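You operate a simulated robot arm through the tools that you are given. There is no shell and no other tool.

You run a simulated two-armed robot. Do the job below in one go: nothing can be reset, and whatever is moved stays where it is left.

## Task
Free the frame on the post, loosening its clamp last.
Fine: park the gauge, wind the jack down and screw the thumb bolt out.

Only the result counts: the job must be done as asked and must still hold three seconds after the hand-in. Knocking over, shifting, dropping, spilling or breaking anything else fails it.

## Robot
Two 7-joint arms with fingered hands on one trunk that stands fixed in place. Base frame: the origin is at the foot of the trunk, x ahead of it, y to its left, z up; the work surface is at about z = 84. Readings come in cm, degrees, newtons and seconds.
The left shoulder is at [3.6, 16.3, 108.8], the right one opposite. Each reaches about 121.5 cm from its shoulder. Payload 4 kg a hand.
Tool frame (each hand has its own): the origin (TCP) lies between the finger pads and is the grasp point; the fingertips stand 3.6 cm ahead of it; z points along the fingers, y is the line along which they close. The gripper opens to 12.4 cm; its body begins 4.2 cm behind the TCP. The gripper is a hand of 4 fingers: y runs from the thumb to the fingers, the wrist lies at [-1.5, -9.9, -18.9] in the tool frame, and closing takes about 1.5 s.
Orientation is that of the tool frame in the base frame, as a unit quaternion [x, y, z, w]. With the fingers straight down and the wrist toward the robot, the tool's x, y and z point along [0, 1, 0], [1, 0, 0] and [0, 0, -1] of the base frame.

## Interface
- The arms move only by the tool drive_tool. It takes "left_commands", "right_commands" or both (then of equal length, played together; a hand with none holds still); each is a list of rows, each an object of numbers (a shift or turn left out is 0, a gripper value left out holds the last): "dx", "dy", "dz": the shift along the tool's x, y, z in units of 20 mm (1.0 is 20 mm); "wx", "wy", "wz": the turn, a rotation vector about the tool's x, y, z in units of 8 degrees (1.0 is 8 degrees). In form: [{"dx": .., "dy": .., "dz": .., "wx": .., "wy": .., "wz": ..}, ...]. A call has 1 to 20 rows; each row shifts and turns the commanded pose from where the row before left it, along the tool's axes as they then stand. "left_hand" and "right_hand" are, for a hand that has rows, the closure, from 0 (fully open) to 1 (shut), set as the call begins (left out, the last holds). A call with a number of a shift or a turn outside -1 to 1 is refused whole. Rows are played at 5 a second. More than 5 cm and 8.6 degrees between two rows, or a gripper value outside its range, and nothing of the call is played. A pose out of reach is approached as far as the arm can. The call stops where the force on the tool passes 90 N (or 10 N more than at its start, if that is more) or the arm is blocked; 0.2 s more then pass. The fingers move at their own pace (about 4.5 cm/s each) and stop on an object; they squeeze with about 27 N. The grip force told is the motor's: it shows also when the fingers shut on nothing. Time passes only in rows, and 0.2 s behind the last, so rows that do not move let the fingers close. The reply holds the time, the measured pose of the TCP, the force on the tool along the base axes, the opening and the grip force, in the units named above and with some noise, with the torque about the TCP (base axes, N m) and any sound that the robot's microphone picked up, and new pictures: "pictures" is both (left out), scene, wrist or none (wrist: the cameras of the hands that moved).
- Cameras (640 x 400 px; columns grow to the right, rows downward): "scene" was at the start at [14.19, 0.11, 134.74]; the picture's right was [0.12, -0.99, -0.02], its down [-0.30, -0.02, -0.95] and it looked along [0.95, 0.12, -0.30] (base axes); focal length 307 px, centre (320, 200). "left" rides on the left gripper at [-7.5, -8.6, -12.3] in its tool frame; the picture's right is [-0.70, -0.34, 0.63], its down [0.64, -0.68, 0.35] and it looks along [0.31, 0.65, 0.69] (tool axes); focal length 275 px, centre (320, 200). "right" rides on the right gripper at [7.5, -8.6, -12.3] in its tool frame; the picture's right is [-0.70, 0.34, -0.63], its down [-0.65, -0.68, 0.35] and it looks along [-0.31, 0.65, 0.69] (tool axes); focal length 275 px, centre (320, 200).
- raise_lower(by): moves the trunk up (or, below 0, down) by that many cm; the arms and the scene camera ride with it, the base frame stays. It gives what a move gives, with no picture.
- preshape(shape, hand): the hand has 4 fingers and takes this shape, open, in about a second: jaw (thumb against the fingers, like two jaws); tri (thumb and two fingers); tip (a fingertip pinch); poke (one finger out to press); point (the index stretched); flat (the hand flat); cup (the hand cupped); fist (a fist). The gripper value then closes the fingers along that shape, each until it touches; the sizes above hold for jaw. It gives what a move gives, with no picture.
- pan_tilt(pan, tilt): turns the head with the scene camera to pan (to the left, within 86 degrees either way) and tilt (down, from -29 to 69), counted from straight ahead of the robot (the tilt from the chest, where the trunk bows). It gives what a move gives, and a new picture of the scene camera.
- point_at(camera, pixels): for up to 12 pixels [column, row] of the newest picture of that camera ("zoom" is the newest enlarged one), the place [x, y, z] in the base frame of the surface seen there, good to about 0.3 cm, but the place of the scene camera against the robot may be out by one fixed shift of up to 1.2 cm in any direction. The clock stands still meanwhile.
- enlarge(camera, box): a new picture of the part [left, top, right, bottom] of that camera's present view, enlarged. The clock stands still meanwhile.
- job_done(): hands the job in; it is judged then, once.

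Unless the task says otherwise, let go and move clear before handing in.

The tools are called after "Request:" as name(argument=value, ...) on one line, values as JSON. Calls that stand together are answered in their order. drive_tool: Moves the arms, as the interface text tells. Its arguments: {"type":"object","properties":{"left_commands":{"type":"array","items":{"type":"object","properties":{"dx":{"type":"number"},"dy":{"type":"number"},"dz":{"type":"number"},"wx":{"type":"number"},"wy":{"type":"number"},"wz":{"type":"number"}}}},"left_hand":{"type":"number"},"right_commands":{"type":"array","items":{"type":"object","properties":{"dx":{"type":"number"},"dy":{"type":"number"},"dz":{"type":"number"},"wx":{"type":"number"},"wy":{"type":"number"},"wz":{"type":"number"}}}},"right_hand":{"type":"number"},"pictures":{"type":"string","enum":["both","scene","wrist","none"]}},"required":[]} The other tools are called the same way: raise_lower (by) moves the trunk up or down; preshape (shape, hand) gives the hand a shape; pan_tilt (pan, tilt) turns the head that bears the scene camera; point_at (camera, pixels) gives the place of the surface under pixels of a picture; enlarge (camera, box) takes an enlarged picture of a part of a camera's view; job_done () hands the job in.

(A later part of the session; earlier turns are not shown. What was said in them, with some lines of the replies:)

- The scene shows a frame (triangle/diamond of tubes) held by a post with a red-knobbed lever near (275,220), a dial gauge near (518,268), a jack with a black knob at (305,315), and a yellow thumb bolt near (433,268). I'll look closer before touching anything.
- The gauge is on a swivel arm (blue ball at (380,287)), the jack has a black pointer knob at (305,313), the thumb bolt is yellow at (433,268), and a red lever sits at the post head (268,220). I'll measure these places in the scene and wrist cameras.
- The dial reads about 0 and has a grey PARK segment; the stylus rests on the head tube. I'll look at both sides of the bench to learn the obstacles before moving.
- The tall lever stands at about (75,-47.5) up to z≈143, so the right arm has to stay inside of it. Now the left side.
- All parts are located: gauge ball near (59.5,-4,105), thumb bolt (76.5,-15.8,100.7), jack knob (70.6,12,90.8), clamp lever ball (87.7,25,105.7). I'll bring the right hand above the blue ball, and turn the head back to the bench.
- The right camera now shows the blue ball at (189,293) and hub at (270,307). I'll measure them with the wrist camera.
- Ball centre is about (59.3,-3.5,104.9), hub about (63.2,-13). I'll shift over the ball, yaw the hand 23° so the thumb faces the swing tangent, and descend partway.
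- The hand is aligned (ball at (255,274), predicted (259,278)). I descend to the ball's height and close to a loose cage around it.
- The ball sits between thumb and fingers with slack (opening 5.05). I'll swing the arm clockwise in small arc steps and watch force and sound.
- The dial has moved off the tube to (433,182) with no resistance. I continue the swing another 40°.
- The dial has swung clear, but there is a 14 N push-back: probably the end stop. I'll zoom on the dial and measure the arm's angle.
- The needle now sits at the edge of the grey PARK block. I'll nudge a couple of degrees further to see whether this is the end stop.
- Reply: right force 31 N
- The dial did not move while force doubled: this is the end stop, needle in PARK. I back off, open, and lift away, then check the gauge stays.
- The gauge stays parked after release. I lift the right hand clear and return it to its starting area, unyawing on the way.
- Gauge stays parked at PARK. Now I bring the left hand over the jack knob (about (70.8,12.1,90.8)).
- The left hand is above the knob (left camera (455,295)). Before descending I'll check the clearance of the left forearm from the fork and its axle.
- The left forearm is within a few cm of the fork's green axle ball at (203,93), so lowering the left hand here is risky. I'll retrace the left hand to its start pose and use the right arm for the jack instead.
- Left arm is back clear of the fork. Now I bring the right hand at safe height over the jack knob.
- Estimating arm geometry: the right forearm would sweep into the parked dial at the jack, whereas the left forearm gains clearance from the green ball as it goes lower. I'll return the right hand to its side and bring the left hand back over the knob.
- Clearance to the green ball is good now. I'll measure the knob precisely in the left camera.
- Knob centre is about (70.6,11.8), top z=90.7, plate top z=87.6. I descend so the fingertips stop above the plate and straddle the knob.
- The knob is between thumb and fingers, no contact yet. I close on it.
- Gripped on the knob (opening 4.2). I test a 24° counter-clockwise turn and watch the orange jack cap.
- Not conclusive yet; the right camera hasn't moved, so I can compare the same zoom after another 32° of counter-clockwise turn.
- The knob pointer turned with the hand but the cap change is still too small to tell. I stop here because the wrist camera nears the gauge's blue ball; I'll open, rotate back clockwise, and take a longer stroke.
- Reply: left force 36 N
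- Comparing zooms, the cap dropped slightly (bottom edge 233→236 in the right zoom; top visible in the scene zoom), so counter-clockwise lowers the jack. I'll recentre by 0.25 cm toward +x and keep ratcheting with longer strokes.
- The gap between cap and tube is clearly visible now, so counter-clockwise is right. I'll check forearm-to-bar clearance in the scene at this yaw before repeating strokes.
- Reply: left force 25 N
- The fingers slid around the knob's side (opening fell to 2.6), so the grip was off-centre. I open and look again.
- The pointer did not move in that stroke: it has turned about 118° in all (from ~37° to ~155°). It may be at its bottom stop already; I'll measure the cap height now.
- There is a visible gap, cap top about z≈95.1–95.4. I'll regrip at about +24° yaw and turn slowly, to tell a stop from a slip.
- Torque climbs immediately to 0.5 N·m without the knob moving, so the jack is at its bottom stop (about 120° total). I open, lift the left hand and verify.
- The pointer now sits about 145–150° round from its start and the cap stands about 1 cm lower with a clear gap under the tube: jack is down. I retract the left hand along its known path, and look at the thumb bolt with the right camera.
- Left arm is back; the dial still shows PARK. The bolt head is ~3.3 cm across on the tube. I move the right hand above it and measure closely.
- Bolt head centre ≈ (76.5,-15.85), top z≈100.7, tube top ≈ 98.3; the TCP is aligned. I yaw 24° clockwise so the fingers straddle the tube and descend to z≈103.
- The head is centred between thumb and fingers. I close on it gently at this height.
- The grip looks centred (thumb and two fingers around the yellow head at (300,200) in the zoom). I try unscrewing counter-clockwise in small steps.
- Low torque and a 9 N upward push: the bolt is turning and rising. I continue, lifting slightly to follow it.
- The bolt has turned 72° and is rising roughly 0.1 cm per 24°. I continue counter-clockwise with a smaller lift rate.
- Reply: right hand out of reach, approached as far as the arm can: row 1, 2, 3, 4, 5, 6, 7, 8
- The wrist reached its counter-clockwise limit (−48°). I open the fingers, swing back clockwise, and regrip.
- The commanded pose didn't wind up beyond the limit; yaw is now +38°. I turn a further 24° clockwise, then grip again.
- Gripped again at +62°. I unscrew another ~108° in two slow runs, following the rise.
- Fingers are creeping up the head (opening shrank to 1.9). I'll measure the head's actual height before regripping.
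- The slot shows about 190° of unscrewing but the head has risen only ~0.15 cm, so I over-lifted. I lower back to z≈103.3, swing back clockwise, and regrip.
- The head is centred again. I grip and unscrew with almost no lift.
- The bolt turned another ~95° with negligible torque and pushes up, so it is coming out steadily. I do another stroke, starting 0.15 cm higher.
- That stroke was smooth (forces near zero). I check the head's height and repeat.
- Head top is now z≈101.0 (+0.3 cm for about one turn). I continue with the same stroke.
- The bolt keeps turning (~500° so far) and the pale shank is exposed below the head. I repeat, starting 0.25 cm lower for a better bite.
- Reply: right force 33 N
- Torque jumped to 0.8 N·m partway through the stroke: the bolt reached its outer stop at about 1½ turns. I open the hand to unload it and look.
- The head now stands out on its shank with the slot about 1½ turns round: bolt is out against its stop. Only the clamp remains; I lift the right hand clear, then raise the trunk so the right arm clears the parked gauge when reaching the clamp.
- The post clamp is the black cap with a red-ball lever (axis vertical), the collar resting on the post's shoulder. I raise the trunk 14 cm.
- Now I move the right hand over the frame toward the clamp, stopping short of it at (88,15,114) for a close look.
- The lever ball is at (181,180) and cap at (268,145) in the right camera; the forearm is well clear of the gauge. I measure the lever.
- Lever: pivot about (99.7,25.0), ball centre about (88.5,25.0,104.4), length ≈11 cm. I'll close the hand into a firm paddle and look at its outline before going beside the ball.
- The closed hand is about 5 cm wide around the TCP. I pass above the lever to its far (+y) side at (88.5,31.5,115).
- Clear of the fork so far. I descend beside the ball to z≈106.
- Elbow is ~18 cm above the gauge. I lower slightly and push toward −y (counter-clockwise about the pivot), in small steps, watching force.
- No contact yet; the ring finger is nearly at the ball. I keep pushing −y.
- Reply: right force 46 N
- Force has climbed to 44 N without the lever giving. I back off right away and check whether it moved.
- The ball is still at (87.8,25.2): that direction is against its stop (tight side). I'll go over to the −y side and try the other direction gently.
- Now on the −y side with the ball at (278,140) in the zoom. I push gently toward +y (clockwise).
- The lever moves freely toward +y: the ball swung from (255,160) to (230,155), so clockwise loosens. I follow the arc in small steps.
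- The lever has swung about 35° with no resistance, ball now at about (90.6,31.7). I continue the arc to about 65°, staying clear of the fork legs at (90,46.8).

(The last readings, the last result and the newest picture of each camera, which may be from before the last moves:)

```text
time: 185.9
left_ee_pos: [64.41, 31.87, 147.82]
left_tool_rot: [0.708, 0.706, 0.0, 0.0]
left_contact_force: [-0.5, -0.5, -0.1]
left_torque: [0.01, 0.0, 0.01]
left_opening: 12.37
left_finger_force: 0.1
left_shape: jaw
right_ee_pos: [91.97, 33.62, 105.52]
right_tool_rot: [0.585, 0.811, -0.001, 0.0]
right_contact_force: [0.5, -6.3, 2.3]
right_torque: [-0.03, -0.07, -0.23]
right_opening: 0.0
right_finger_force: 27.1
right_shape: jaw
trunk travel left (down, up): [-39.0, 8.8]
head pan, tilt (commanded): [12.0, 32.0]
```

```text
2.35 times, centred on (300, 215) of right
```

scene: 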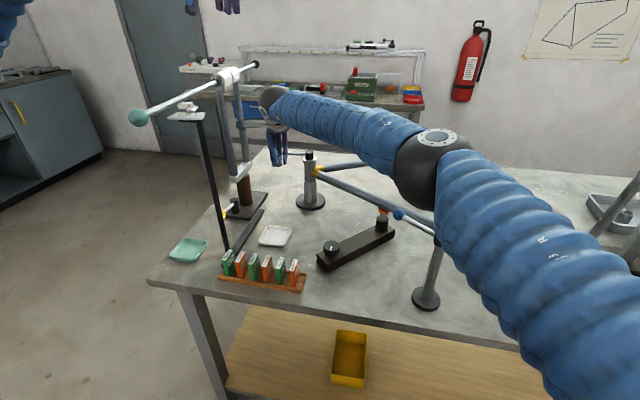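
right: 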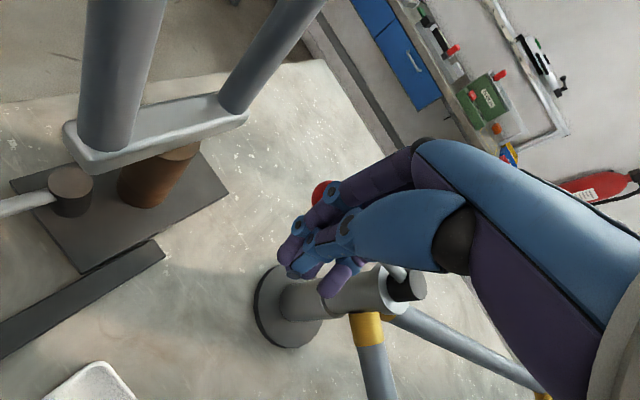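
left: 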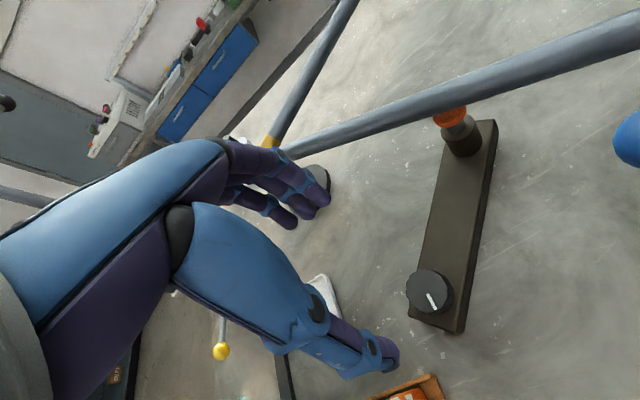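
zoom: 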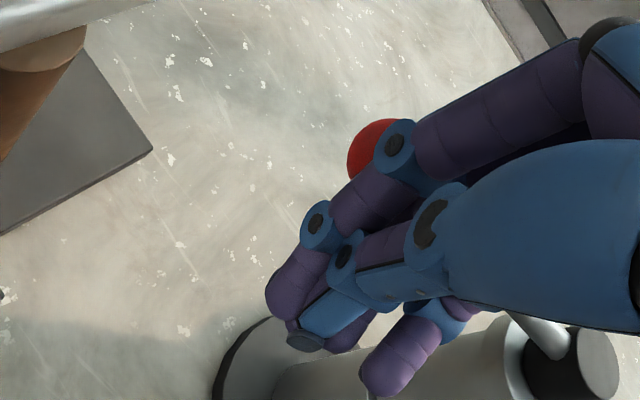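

Request:
point_at(camera="right", pixels=[[320, 190], [318, 186], [395, 273], [408, 286], [140, 80], [280, 40]])

Request:
drive_tool(right_commands=[{"dx": 0.11, "dy": 0.36}, {"dx": 0.11, "dy": 0.36}, {}], pictures="both")

Request:
enlarge(camera="scene", box=[230, 100, 380, 220])

```text
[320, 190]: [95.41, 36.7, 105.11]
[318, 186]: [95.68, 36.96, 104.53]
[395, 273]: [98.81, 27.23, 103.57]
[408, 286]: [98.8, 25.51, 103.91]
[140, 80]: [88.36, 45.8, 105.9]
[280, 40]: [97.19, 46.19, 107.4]
```

```text
time: 186.7
left_ee_pos: [64.38, 31.95, 147.89]
left_tool_rot: [0.709, 0.706, 0.0, 0.001]
left_contact_force: [-0.3, 0.2, 0.3]
left_torque: [-0.02, -0.02, 0.02]
left_opening: 12.38
left_finger_force: 0.1
left_shape: jaw
right_ee_pos: [93.15, 34.74, 105.49]
right_tool_rot: [0.584, 0.812, 0.001, 0.0]
right_contact_force: [-1.6, -1.0, 1.2]
right_torque: [0.04, -0.05, 0.0]
right_opening: 0.01
right_finger_force: 26.6
right_shape: jaw
trunk travel left (down, up): [-39.0, 8.8]
head pan, tilt (commanded): [12.0, 32.0]
```

scene: 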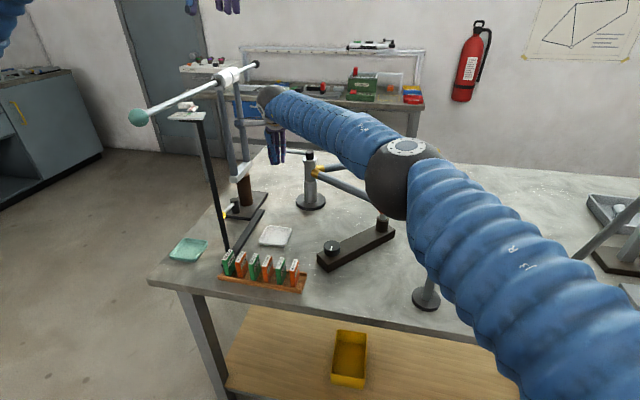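
right: 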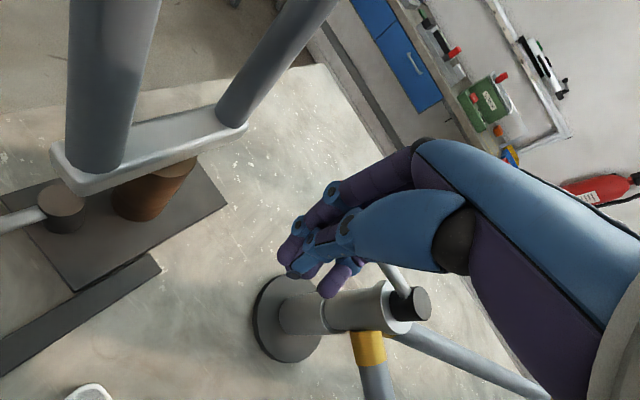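

```text
3.33 times, centred on (305, 160) of scene
```

zoom: 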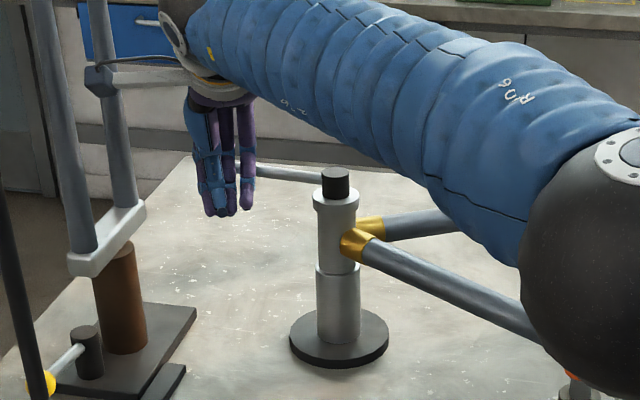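

The lever follows smoothly (ball ≈ (95.4,36.7), about 70° round) with only ~1 N. I yaw the hand away from the fork for clearance, then push on toward +x to find the stop.

Request:
drive_tool(right_commands=[{"wz": -0.75}, {"wz": -0.75}, {"wz": -0.75}, {}], pictures="both")

Request:
enlarge(camera="scene", box=[230, 100, 380, 220])

```text
time: 187.7
left_ee_pos: [64.48, 31.88, 147.85]
left_tool_rot: [0.709, 0.706, -0.001, 0.0]
left_contact_force: [0.6, 0.8, -0.1]
left_torque: [0.0, 0.02, -0.01]
left_opening: 12.37
left_finger_force: 0.0
left_shape: jaw
right_ee_pos: [93.16, 34.69, 105.61]
right_tool_rot: [0.45, 0.893, 0.0, 0.0]
right_contact_force: [-0.4, 0.0, -0.3]
right_torque: [-0.02, 0.0, 0.01]
right_opening: 0.0
right_finger_force: 26.8
right_shape: jaw
trunk travel left (down, up): [-39.0, 8.8]
head pan, tilt (commanded): [12.0, 32.0]
```

scene: 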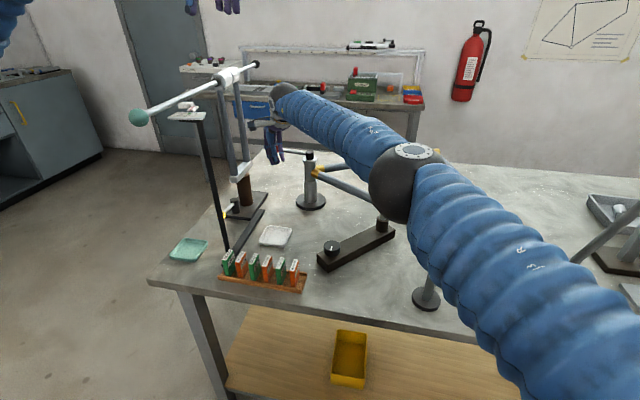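
right: 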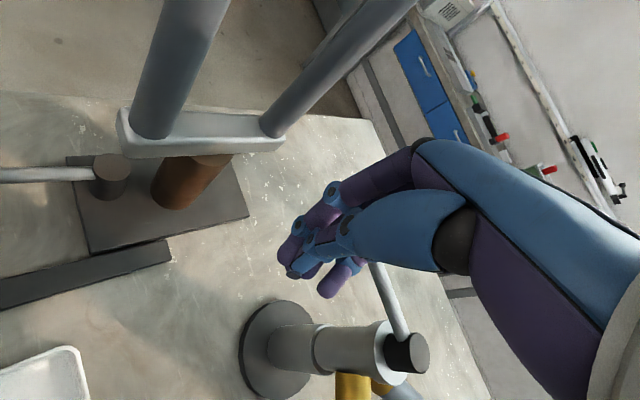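

```text
3.33 times, centred on (305, 160) of scene
```

zoom: 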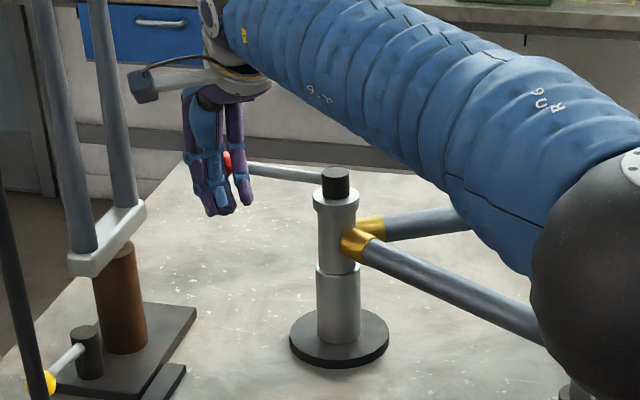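

Request:
drive_tool(right_commands=[{"dx": -0.072, "dy": 0.279}, {"dx": -0.072, "dy": 0.279}, {"dx": -0.072, "dy": 0.279}, {}], pictures="none")

Request:
drive_tool(right_commands=[{"dx": -0.072, "dy": 0.279}, {"dx": -0.072, "dy": 0.279}, {"dx": -0.072, "dy": 0.279}, {}], pictures="both")

Request:
enlarge(camera="scene", box=[230, 100, 380, 220])

```text
time: 188.7
left_ee_pos: [64.46, 32.0, 147.87]
left_tool_rot: [0.709, 0.705, -0.001, 0.0]
left_contact_force: [0.3, 1.1, 0.4]
left_torque: [0.0, -0.02, 0.02]
left_opening: 12.38
left_finger_force: 0.1
left_shape: jaw
right_ee_pos: [93.3, 35.01, 105.43]
right_tool_rot: [0.451, 0.892, 0.001, 0.0]
right_contact_force: [-0.2, -0.7, 0.6]
right_torque: [0.0, -0.01, -0.02]
right_opening: 0.0
right_finger_force: 26.9
right_shape: jaw
right hand out of reach, approached as far as the arm can: row 1, 2, 3
trunk travel left (down, up): [-39.0, 8.8]
head pan, tilt (commanded): [12.0, 32.0]
```

```text
time: 189.7
left_ee_pos: [64.36, 32.05, 147.79]
left_tool_rot: [0.709, 0.706, -0.001, 0.0]
left_contact_force: [0.1, -0.9, 0.3]
left_torque: [0.04, -0.02, 0.0]
left_opening: 12.39
left_finger_force: 0.0
left_shape: jaw
right_ee_pos: [93.26, 34.84, 105.6]
right_tool_rot: [0.45, 0.893, 0.0, 0.0]
right_contact_force: [-0.1, -0.7, 0.3]
right_torque: [0.0, -0.03, 0.01]
right_opening: 0.0
right_finger_force: 27.1
right_shape: jaw
right hand out of reach, approached as far as the arm can: row 1, 2, 3
trunk travel left (down, up): [-39.0, 8.8]
head pan, tilt (commanded): [12.0, 32.0]
```

scene: 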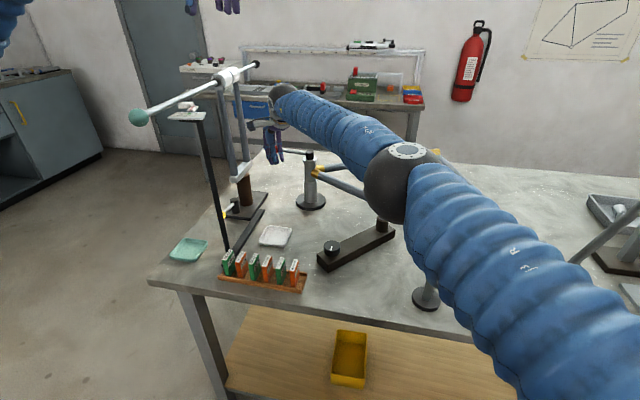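
right: 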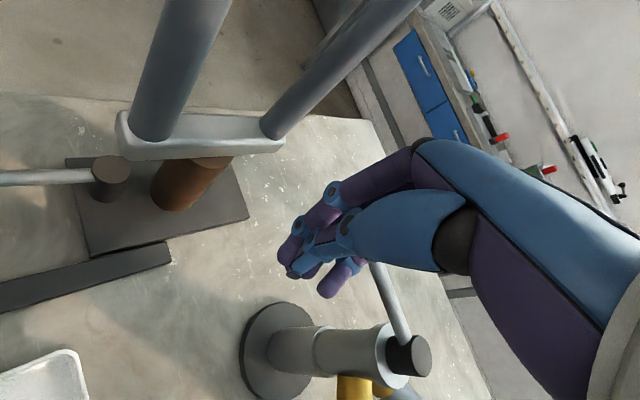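

```text
3.33 times, centred on (305, 160) of scene
```

zoom: 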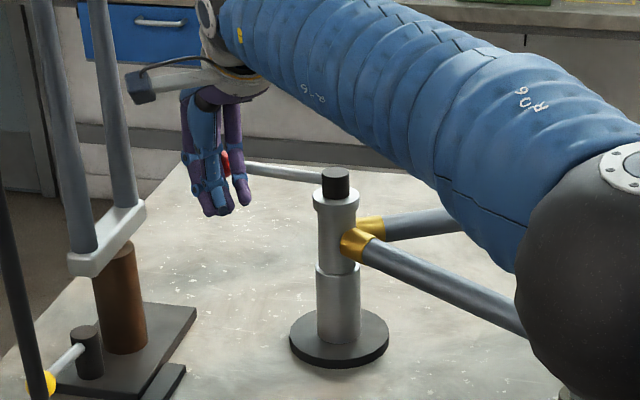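

The arm can't reach further at this yaw. I'll measure the lever's present angle, then yaw back a bit and continue.

Request:
point_at(camera="right", pixels=[[378, 272], [385, 290], [395, 318], [400, 332], [410, 350]])

Request:
drive_tool(right_commands=[{"wz": 0.75}, {"wz": 0.75}, {"wz": 0.75}, {}], pictures="none")

Request:
drive_tool(right_commands=[{"dx": -0.02, "dy": 0.25}, {"dx": -0.02, "dy": 0.25}, {"dx": -0.02, "dy": 0.25}, {"dx": -0.02, "dy": 0.25}, {}], pictures="both")

Request:
enlarge(camera="scene", box=[200, 80, 380, 220])

```text
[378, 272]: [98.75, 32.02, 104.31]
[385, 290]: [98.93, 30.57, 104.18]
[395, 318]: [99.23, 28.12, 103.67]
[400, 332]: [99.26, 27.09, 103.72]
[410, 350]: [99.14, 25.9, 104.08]
```

```text
time: 190.7
left_ee_pos: [64.4, 31.91, 147.77]
left_tool_rot: [0.709, 0.706, -0.001, -0.001]
left_contact_force: [-0.6, -0.4, -0.6]
left_torque: [0.04, 0.03, 0.0]
left_opening: 12.39
left_finger_force: 0.0
left_shape: jaw
right_ee_pos: [93.38, 34.76, 105.54]
right_tool_rot: [0.585, 0.811, 0.0, 0.0]
right_contact_force: [0.8, 0.3, 0.3]
right_torque: [0.02, 0.01, -0.04]
right_opening: 0.0
right_finger_force: 27.2
right_shape: jaw
trunk travel left (down, up): [-39.0, 8.8]
head pan, tilt (commanded): [12.0, 32.0]
```

```text
time: 191.9
left_ee_pos: [64.38, 31.99, 147.82]
left_tool_rot: [0.708, 0.706, -0.001, 0.001]
left_contact_force: [0.4, 0.1, -0.2]
left_torque: [-0.01, 0.0, 0.0]
left_opening: 12.36
left_finger_force: 0.0
left_shape: jaw
right_ee_pos: [93.35, 34.95, 105.52]
right_tool_rot: [0.584, 0.812, 0.0, 0.0]
right_contact_force: [0.2, -0.1, -0.2]
right_torque: [0.0, -0.03, -0.01]
right_opening: 0.0
right_finger_force: 26.9
right_shape: jaw
right hand out of reach, approached as far as the arm can: row 1, 2, 3, 4
trunk travel left (down, up): [-39.0, 8.8]
head pan, tilt (commanded): [12.0, 32.0]
```

scene: 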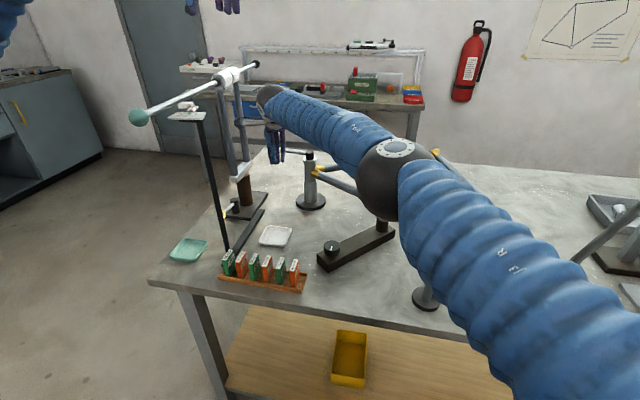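
right: 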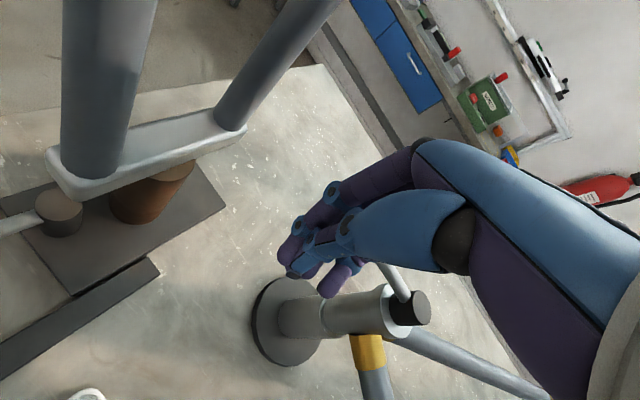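

```text
2.86 times, centred on (290, 150) of scene
```

zoom: 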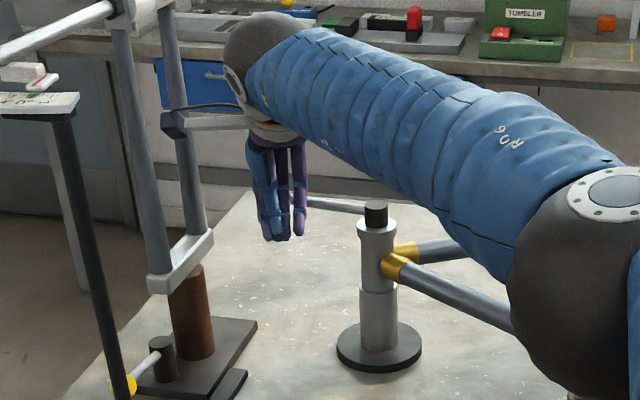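

The rod now points at about 95° (from 180°): the lever has turned ~85°. The arm itself is at its reach limit here, but opening the fingers pushes their backs further toward +x, so I'll use that gradually to find the stop.

Request:
drive_tool(right_commands=[{}, {}, {}, {}], right_hand=0.7, pictures="both")

Request:
point_at(camera="right", pixels=[[385, 270], [392, 283], [398, 295], [405, 305], [412, 308]])

Request:
enlarge(camera="right", box=[280, 150, 460, 350])

```text
time: 192.9
left_ee_pos: [64.39, 31.99, 147.93]
left_tool_rot: [0.709, 0.705, 0.0, 0.0]
left_contact_force: [1.1, -0.3, -0.6]
left_torque: [0.0, -0.03, -0.01]
left_opening: 12.34
left_finger_force: 0.1
left_shape: jaw
right_ee_pos: [93.23, 34.87, 105.69]
right_tool_rot: [0.584, 0.812, 0.0, -0.001]
right_contact_force: [-7.0, -3.3, 2.0]
right_torque: [0.03, -0.12, -0.08]
right_opening: 3.5
right_finger_force: 0.1
right_shape: jaw
trunk travel left (down, up): [-39.0, 8.8]
head pan, tilt (commanded): [12.0, 32.0]
```

scene: 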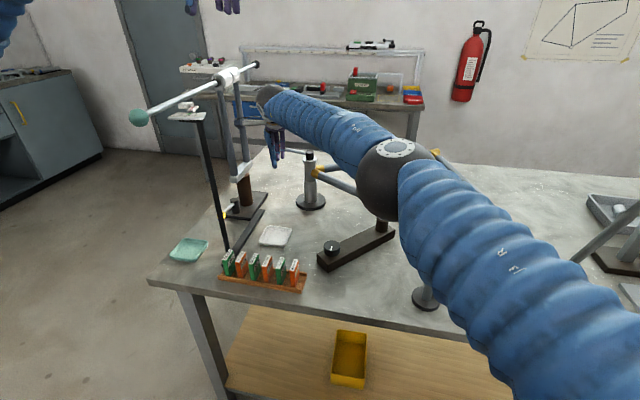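
right: 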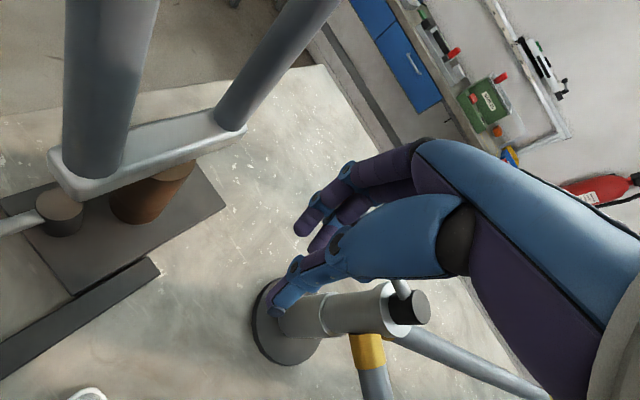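

```text
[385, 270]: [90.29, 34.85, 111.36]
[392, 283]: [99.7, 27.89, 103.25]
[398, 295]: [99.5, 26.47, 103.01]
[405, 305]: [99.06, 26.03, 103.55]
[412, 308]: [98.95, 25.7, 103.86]
```

```text
2.00 times, centred on (370, 250) of right
```

zoom: 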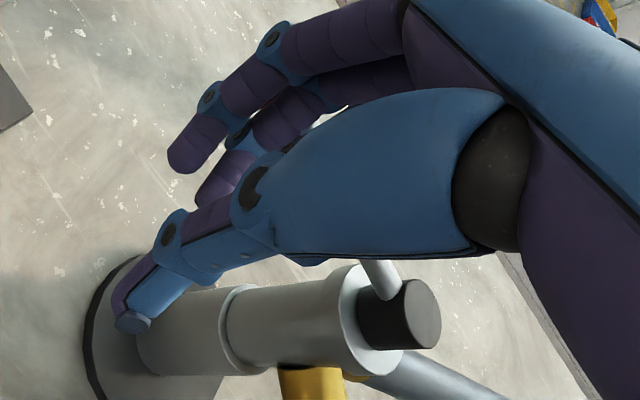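

Request:
enlarge(camera="scene", box=[240, 110, 340, 200])

Request:
point_at(camera="zoom", pixels=[[300, 185], [340, 190], [280, 180], [420, 200], [445, 215]])

Request:
drive_tool(right_commands=[{}, {}, {}], right_hand=0.6, pictures="both")

Request:
enlarge(camera="scene", box=[240, 110, 340, 200])

Request:
enlarge(camera="right", box=[280, 150, 460, 350])

```text
4.44 times, centred on (290, 155) of scene
```

zoom: 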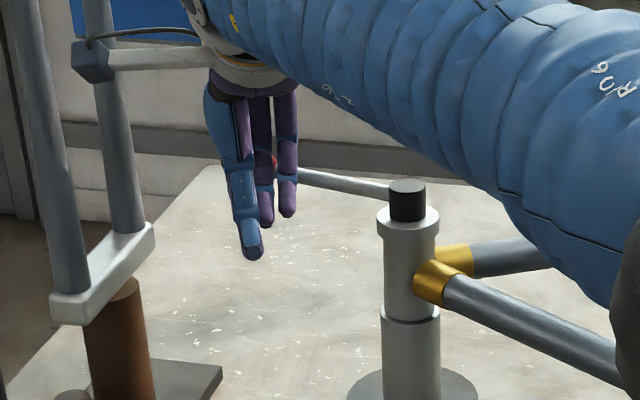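

```text
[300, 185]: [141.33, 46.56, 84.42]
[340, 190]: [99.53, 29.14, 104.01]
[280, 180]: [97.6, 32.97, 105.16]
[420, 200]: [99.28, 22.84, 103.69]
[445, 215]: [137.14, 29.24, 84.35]
```

```text
time: 193.7
left_ee_pos: [64.18, 31.92, 147.8]
left_tool_rot: [0.708, 0.706, -0.001, -0.001]
left_contact_force: [-0.1, -0.1, -0.8]
left_torque: [0.0, 0.02, -0.01]
left_opening: 12.37
left_finger_force: 0.0
left_shape: jaw
right_ee_pos: [93.21, 34.85, 105.75]
right_tool_rot: [0.584, 0.812, 0.001, 0.001]
right_contact_force: [-14.3, -5.3, 3.9]
right_torque: [-0.01, -0.2, -0.2]
right_opening: 4.55
right_finger_force: 0.1
right_shape: jaw
trunk travel left (down, up): [-39.0, 8.8]
head pan, tilt (commanded): [12.0, 32.0]
```

scene: 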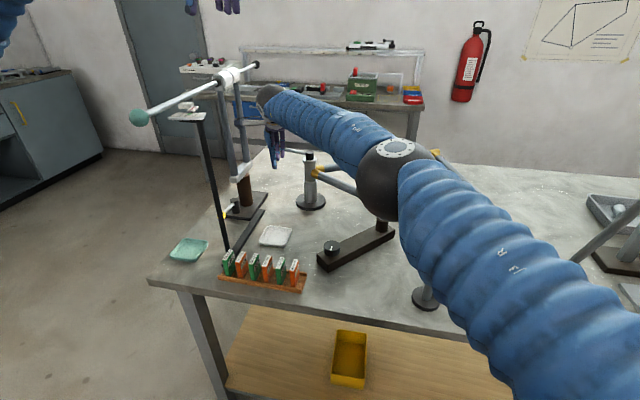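
right: 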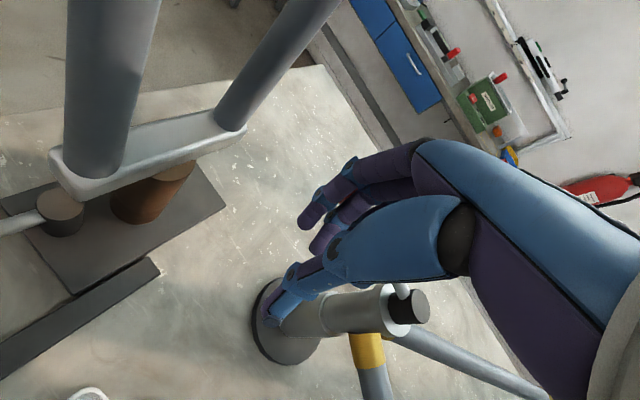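

```text
4.44 times, centred on (290, 155) of scene
```

zoom: 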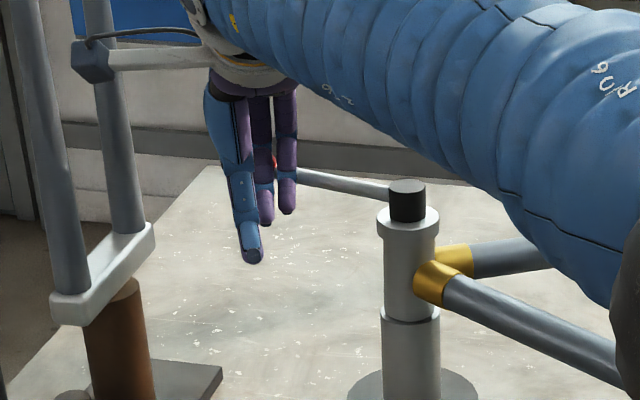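

```text
2.00 times, centred on (370, 250) of right
```

zoom: 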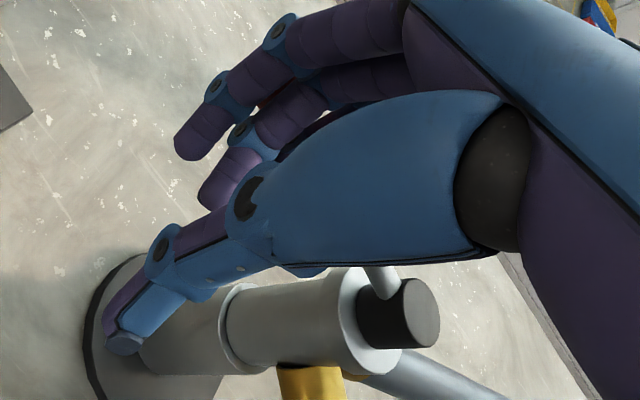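

Opening further raised the force to 15 N while the rod stayed put: the clamp lever is at its open stop, ~90° round. I close the fingers to unload, back away toward −x and lift clear.

Request:
drive_tool(right_commands=[{}, {}, {}, {}], right_hand=0.95, pictures="none")

Request:
drive_tool(right_commands=[{"dy": -0.4}, {"dy": -0.4}, {"dz": -0.5}, {"dz": -0.8}, {"dz": -0.8}, {"dz": -0.8}, {"dz": -0.8}, {}], pictures="both")

Request:
enlarge(camera="scene", box=[240, 110, 340, 200])

Request:
enlarge(camera="right", box=[240, 150, 460, 370])

```text
time: 194.7
left_ee_pos: [64.47, 31.83, 147.66]
left_tool_rot: [0.708, 0.706, -0.001, 0.0]
left_contact_force: [-0.1, -0.4, 0.1]
left_torque: [-0.01, 0.02, 0.01]
left_opening: 12.38
left_finger_force: 0.0
left_shape: jaw
right_ee_pos: [93.39, 34.91, 105.48]
right_tool_rot: [0.584, 0.812, 0.0, 0.0]
right_contact_force: [0.6, 0.6, 0.0]
right_torque: [0.03, 0.02, -0.04]
right_opening: 0.63
right_finger_force: 0.1
right_shape: jaw
trunk travel left (down, up): [-39.0, 8.8]
head pan, tilt (commanded): [12.0, 32.0]
```

```text
time: 196.5
left_ee_pos: [64.46, 31.88, 147.81]
left_tool_rot: [0.708, 0.706, -0.001, 0.001]
left_contact_force: [-0.2, 0.0, 0.3]
left_torque: [0.0, 0.01, 0.01]
left_opening: 12.38
left_finger_force: 0.1
left_shape: jaw
right_ee_pos: [91.7, 34.41, 113.05]
right_tool_rot: [0.584, 0.812, -0.001, -0.001]
right_contact_force: [0.3, 0.1, -0.5]
right_torque: [0.01, 0.04, 0.0]
right_opening: 0.66
right_finger_force: 0.0
right_shape: jaw
trunk travel left (down, up): [-39.0, 8.8]
head pan, tilt (commanded): [12.0, 32.0]
```

scene: 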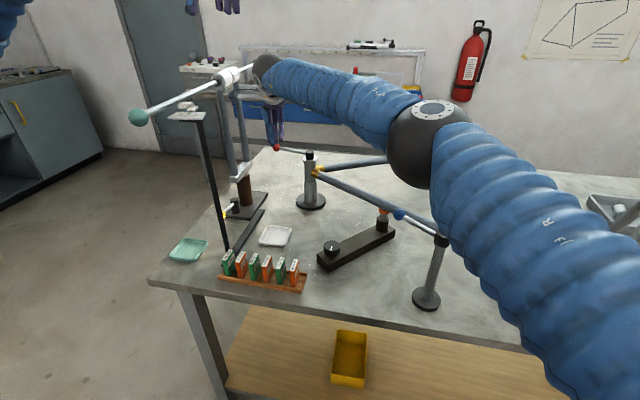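
right: 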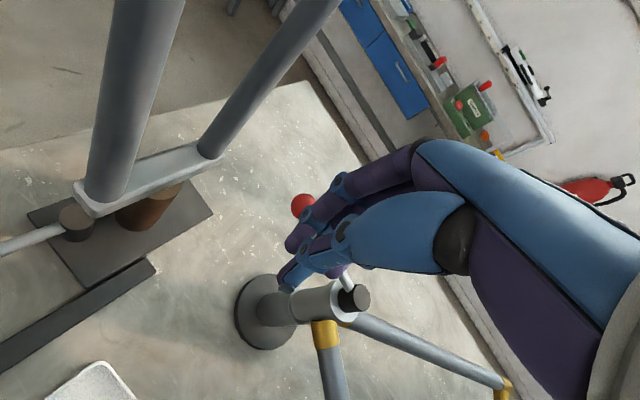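

```text
4.44 times, centred on (290, 155) of scene
```

zoom: 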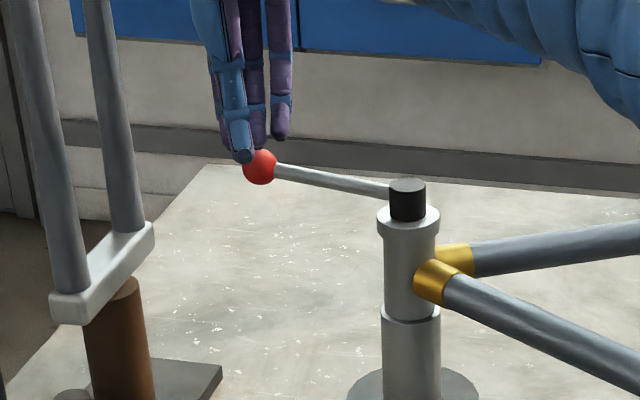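

```text
1.82 times, centred on (350, 260) of right
```

zoom: 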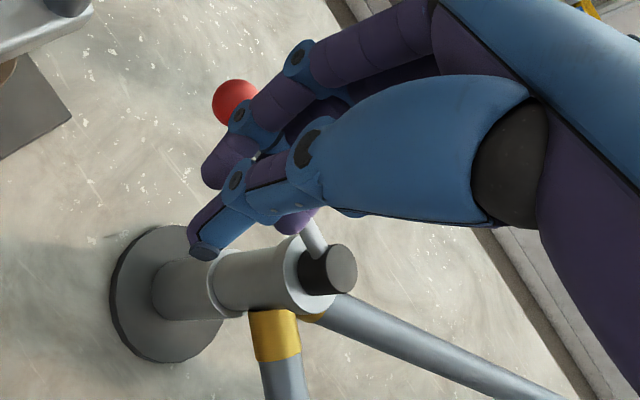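

The lever points left (ball at (260,167) in the zoom) and stays there. I retreat the right hand back over the frame the way it came.

Request:
drive_tool(right_commands=[{"dz": -0.9}, {"dz": -0.9}, {"dz": -0.9}, {"dx": -0.86, "dy": -0.48}, {"dx": -0.86, "dy": -0.48}, {"dx": -0.86, "dy": -0.48}, {"dx": -0.86, "dy": -0.48}, {"dx": -0.86, "dy": -0.48}, {"dx": -0.86, "dy": -0.48}, {"dx": -0.86, "dy": -0.48}, {"dx": -0.86, "dy": -0.48}, {"dx": -0.86, "dy": -0.48}, {"dx": -0.86, "dy": -0.48}, {}], pictures="none")

Request:
drive_tool(right_commands=[{"dx": -0.91, "dy": -0.75, "dz": -0.25}, {"dx": -0.91, "dy": -0.75, "dz": -0.25}, {"dx": -0.91, "dy": -0.75, "dz": -0.25}, {"dx": -0.91, "dy": -0.75, "dz": -0.25}, {"dx": -0.91, "dy": -0.75, "dz": -0.25}, {"dx": -0.91, "dy": -0.75, "dz": -0.25}, {"dx": -0.91, "dy": -0.75, "dz": -0.25}, {"dx": -0.91, "dy": -0.75, "dz": -0.25}, {"dx": -0.91, "dy": -0.75, "dz": -0.25}, {"dx": -0.91, "dy": -0.75, "dz": -0.25}, {"dx": -0.91, "dy": -0.75, "dz": -0.25}, {"dx": -0.91, "dy": -0.75, "dz": -0.25}, {"dx": -0.91, "dy": -0.75, "dz": -0.25}, {"dx": -0.91, "dy": -0.75, "dz": -0.25}, {}], pictures="both")

Request:
enlarge(camera="scene", box=[250, 120, 410, 260])

Request:
enlarge(camera="scene", box=[370, 180, 590, 320])

Request:
point_at(camera="scene", pixels=[[276, 148], [309, 157], [295, 152], [382, 212], [332, 247], [446, 215], [400, 214], [537, 278]])

```text
time: 199.5
left_ee_pos: [64.43, 32.1, 147.82]
left_tool_rot: [0.709, 0.706, 0.0, 0.0]
left_contact_force: [-0.2, -0.6, 0.2]
left_torque: [-0.01, -0.02, -0.04]
left_opening: 12.36
left_finger_force: 0.0
left_shape: jaw
right_ee_pos: [88.02, 15.06, 118.05]
right_tool_rot: [0.585, 0.811, 0.0, -0.001]
right_contact_force: [-0.1, 0.0, -0.1]
right_torque: [0.0, 0.02, -0.01]
right_opening: 0.66
right_finger_force: 0.1
right_shape: jaw
trunk travel left (down, up): [-39.0, 8.8]
head pan, tilt (commanded): [12.0, 32.0]
```

```text
time: 202.7
left_ee_pos: [64.49, 32.03, 147.7]
left_tool_rot: [0.709, 0.705, 0.0, 0.0]
left_contact_force: [-0.1, 0.0, 0.0]
left_torque: [0.0, 0.0, -0.01]
left_opening: 12.39
left_finger_force: 0.1
left_shape: jaw
right_ee_pos: [76.32, -15.96, 125.45]
right_tool_rot: [0.585, 0.811, 0.0, 0.0]
right_contact_force: [-0.5, 0.8, 0.5]
right_torque: [-0.03, 0.02, -0.01]
right_opening: 0.63
right_finger_force: 0.1
right_shape: jaw
trunk travel left (down, up): [-39.0, 8.8]
head pan, tilt (commanded): [12.0, 32.0]
```

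scene: 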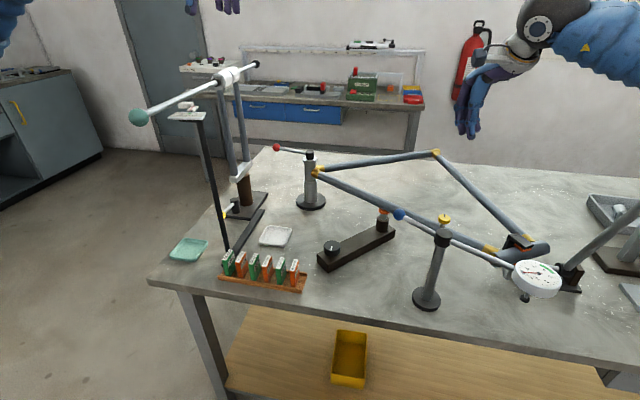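
right: 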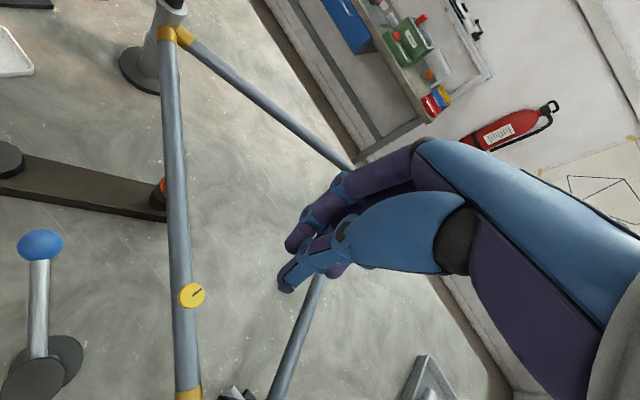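

```text
2.86 times, centred on (330, 190) of scene
```

zoom: 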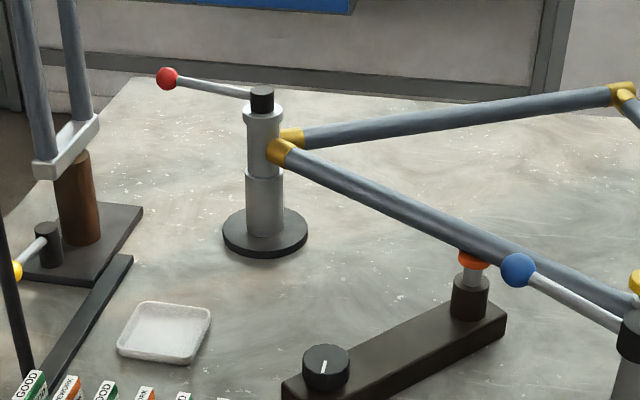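

```text
2.86 times, centred on (480, 250) of scene
```

zoom: 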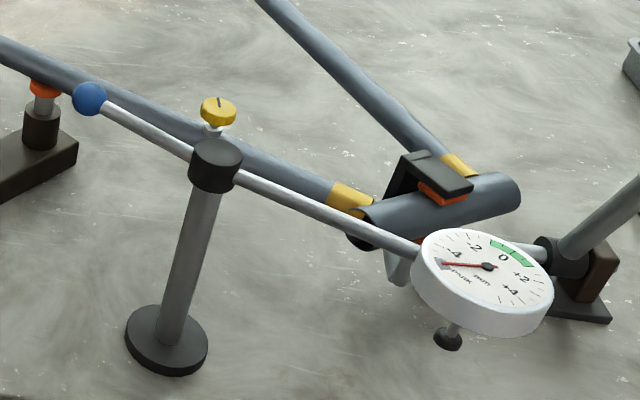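

```text
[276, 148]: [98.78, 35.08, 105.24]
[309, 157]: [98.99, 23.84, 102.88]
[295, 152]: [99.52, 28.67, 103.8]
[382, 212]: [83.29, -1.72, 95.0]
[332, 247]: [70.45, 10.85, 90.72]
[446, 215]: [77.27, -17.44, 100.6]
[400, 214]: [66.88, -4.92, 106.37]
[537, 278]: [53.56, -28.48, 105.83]
```

All four parts look right: lever swung left, bolt standing out, gauge needle at PARK. I'll double-check the dial, jack gap and bolt in close-ups before handing in.

Request:
enlarge(camera="scene", box=[505, 250, 570, 305])

Request:
enlarge(camera="scene", box=[355, 190, 415, 240])

Request:
enlarge(camera="right", box=[110, 150, 230, 330])

Request:
enlarge(camera="scene", box=[315, 225, 355, 265])

```text
7.27 times, centred on (538, 278) of scene
```

zoom: 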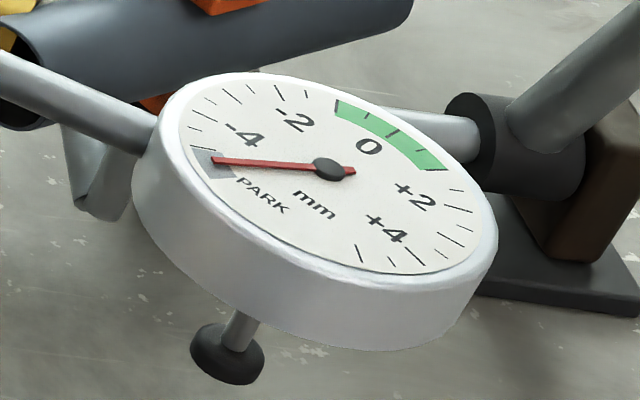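

```text
8.00 times, centred on (385, 215) of scene
```

zoom: 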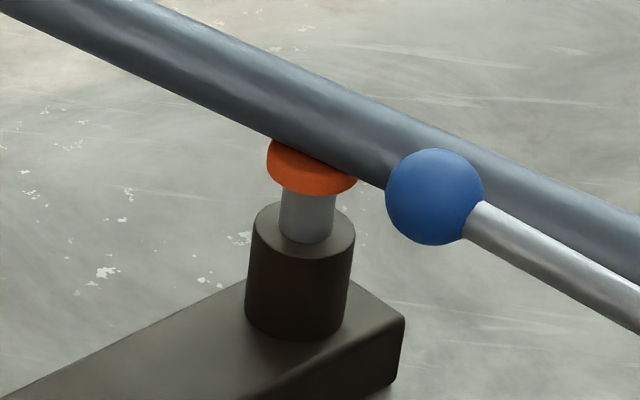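

```text
2.22 times, centred on (170, 240) of right
```

zoom: 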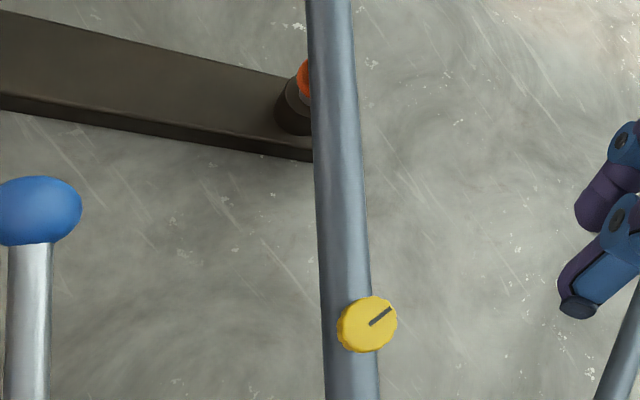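

```text
10.00 times, centred on (335, 245) of scene
```

zoom: 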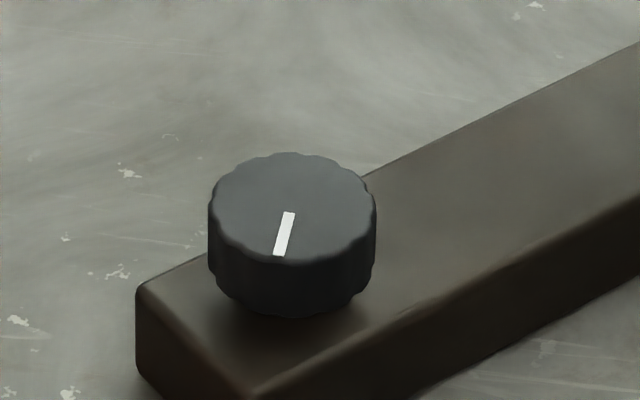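

The close-ups confirm it: the needle rests in the PARK block, the jack knob is on its stop with the cap below the tube, the bolt stands out of the tube, and the clamp lever is fully swung open. Both hands are clear, so I hand in the job.

Request:
job_done()

```text
The job is handed in.
```

The frame on the post is free: I parked the gauge, lowered the jack, screwed the thumb bolt out, and opened the post clamp last. I handed the job in with both hands clear of everything; the result hasn't been reported back yet.

- **Gauge:** swung about 57° off the head tube to its end stop. The needle points at the edge of the PARK block.
- **Jack:** wound counter-clockwise about 150°, until the knob would turn no further. The cap sits roughly 1 cm lower, with a gap under the tube.
- **Thumb bolt:** unscrewed about 1½ turns until it hit its stop. It still sits in the tube with its shank showing, so I took that as fully out.
- **Clamp:** the red lever is turned about 90° clockwise to its open stop. I first pushed it the other way with up to 44 N, but it didn't move and I backed off.

I saw nothing else on the bench knocked or shifted. The trunk is still raised 14 cm, which I did so the right arm would clear the gauge.
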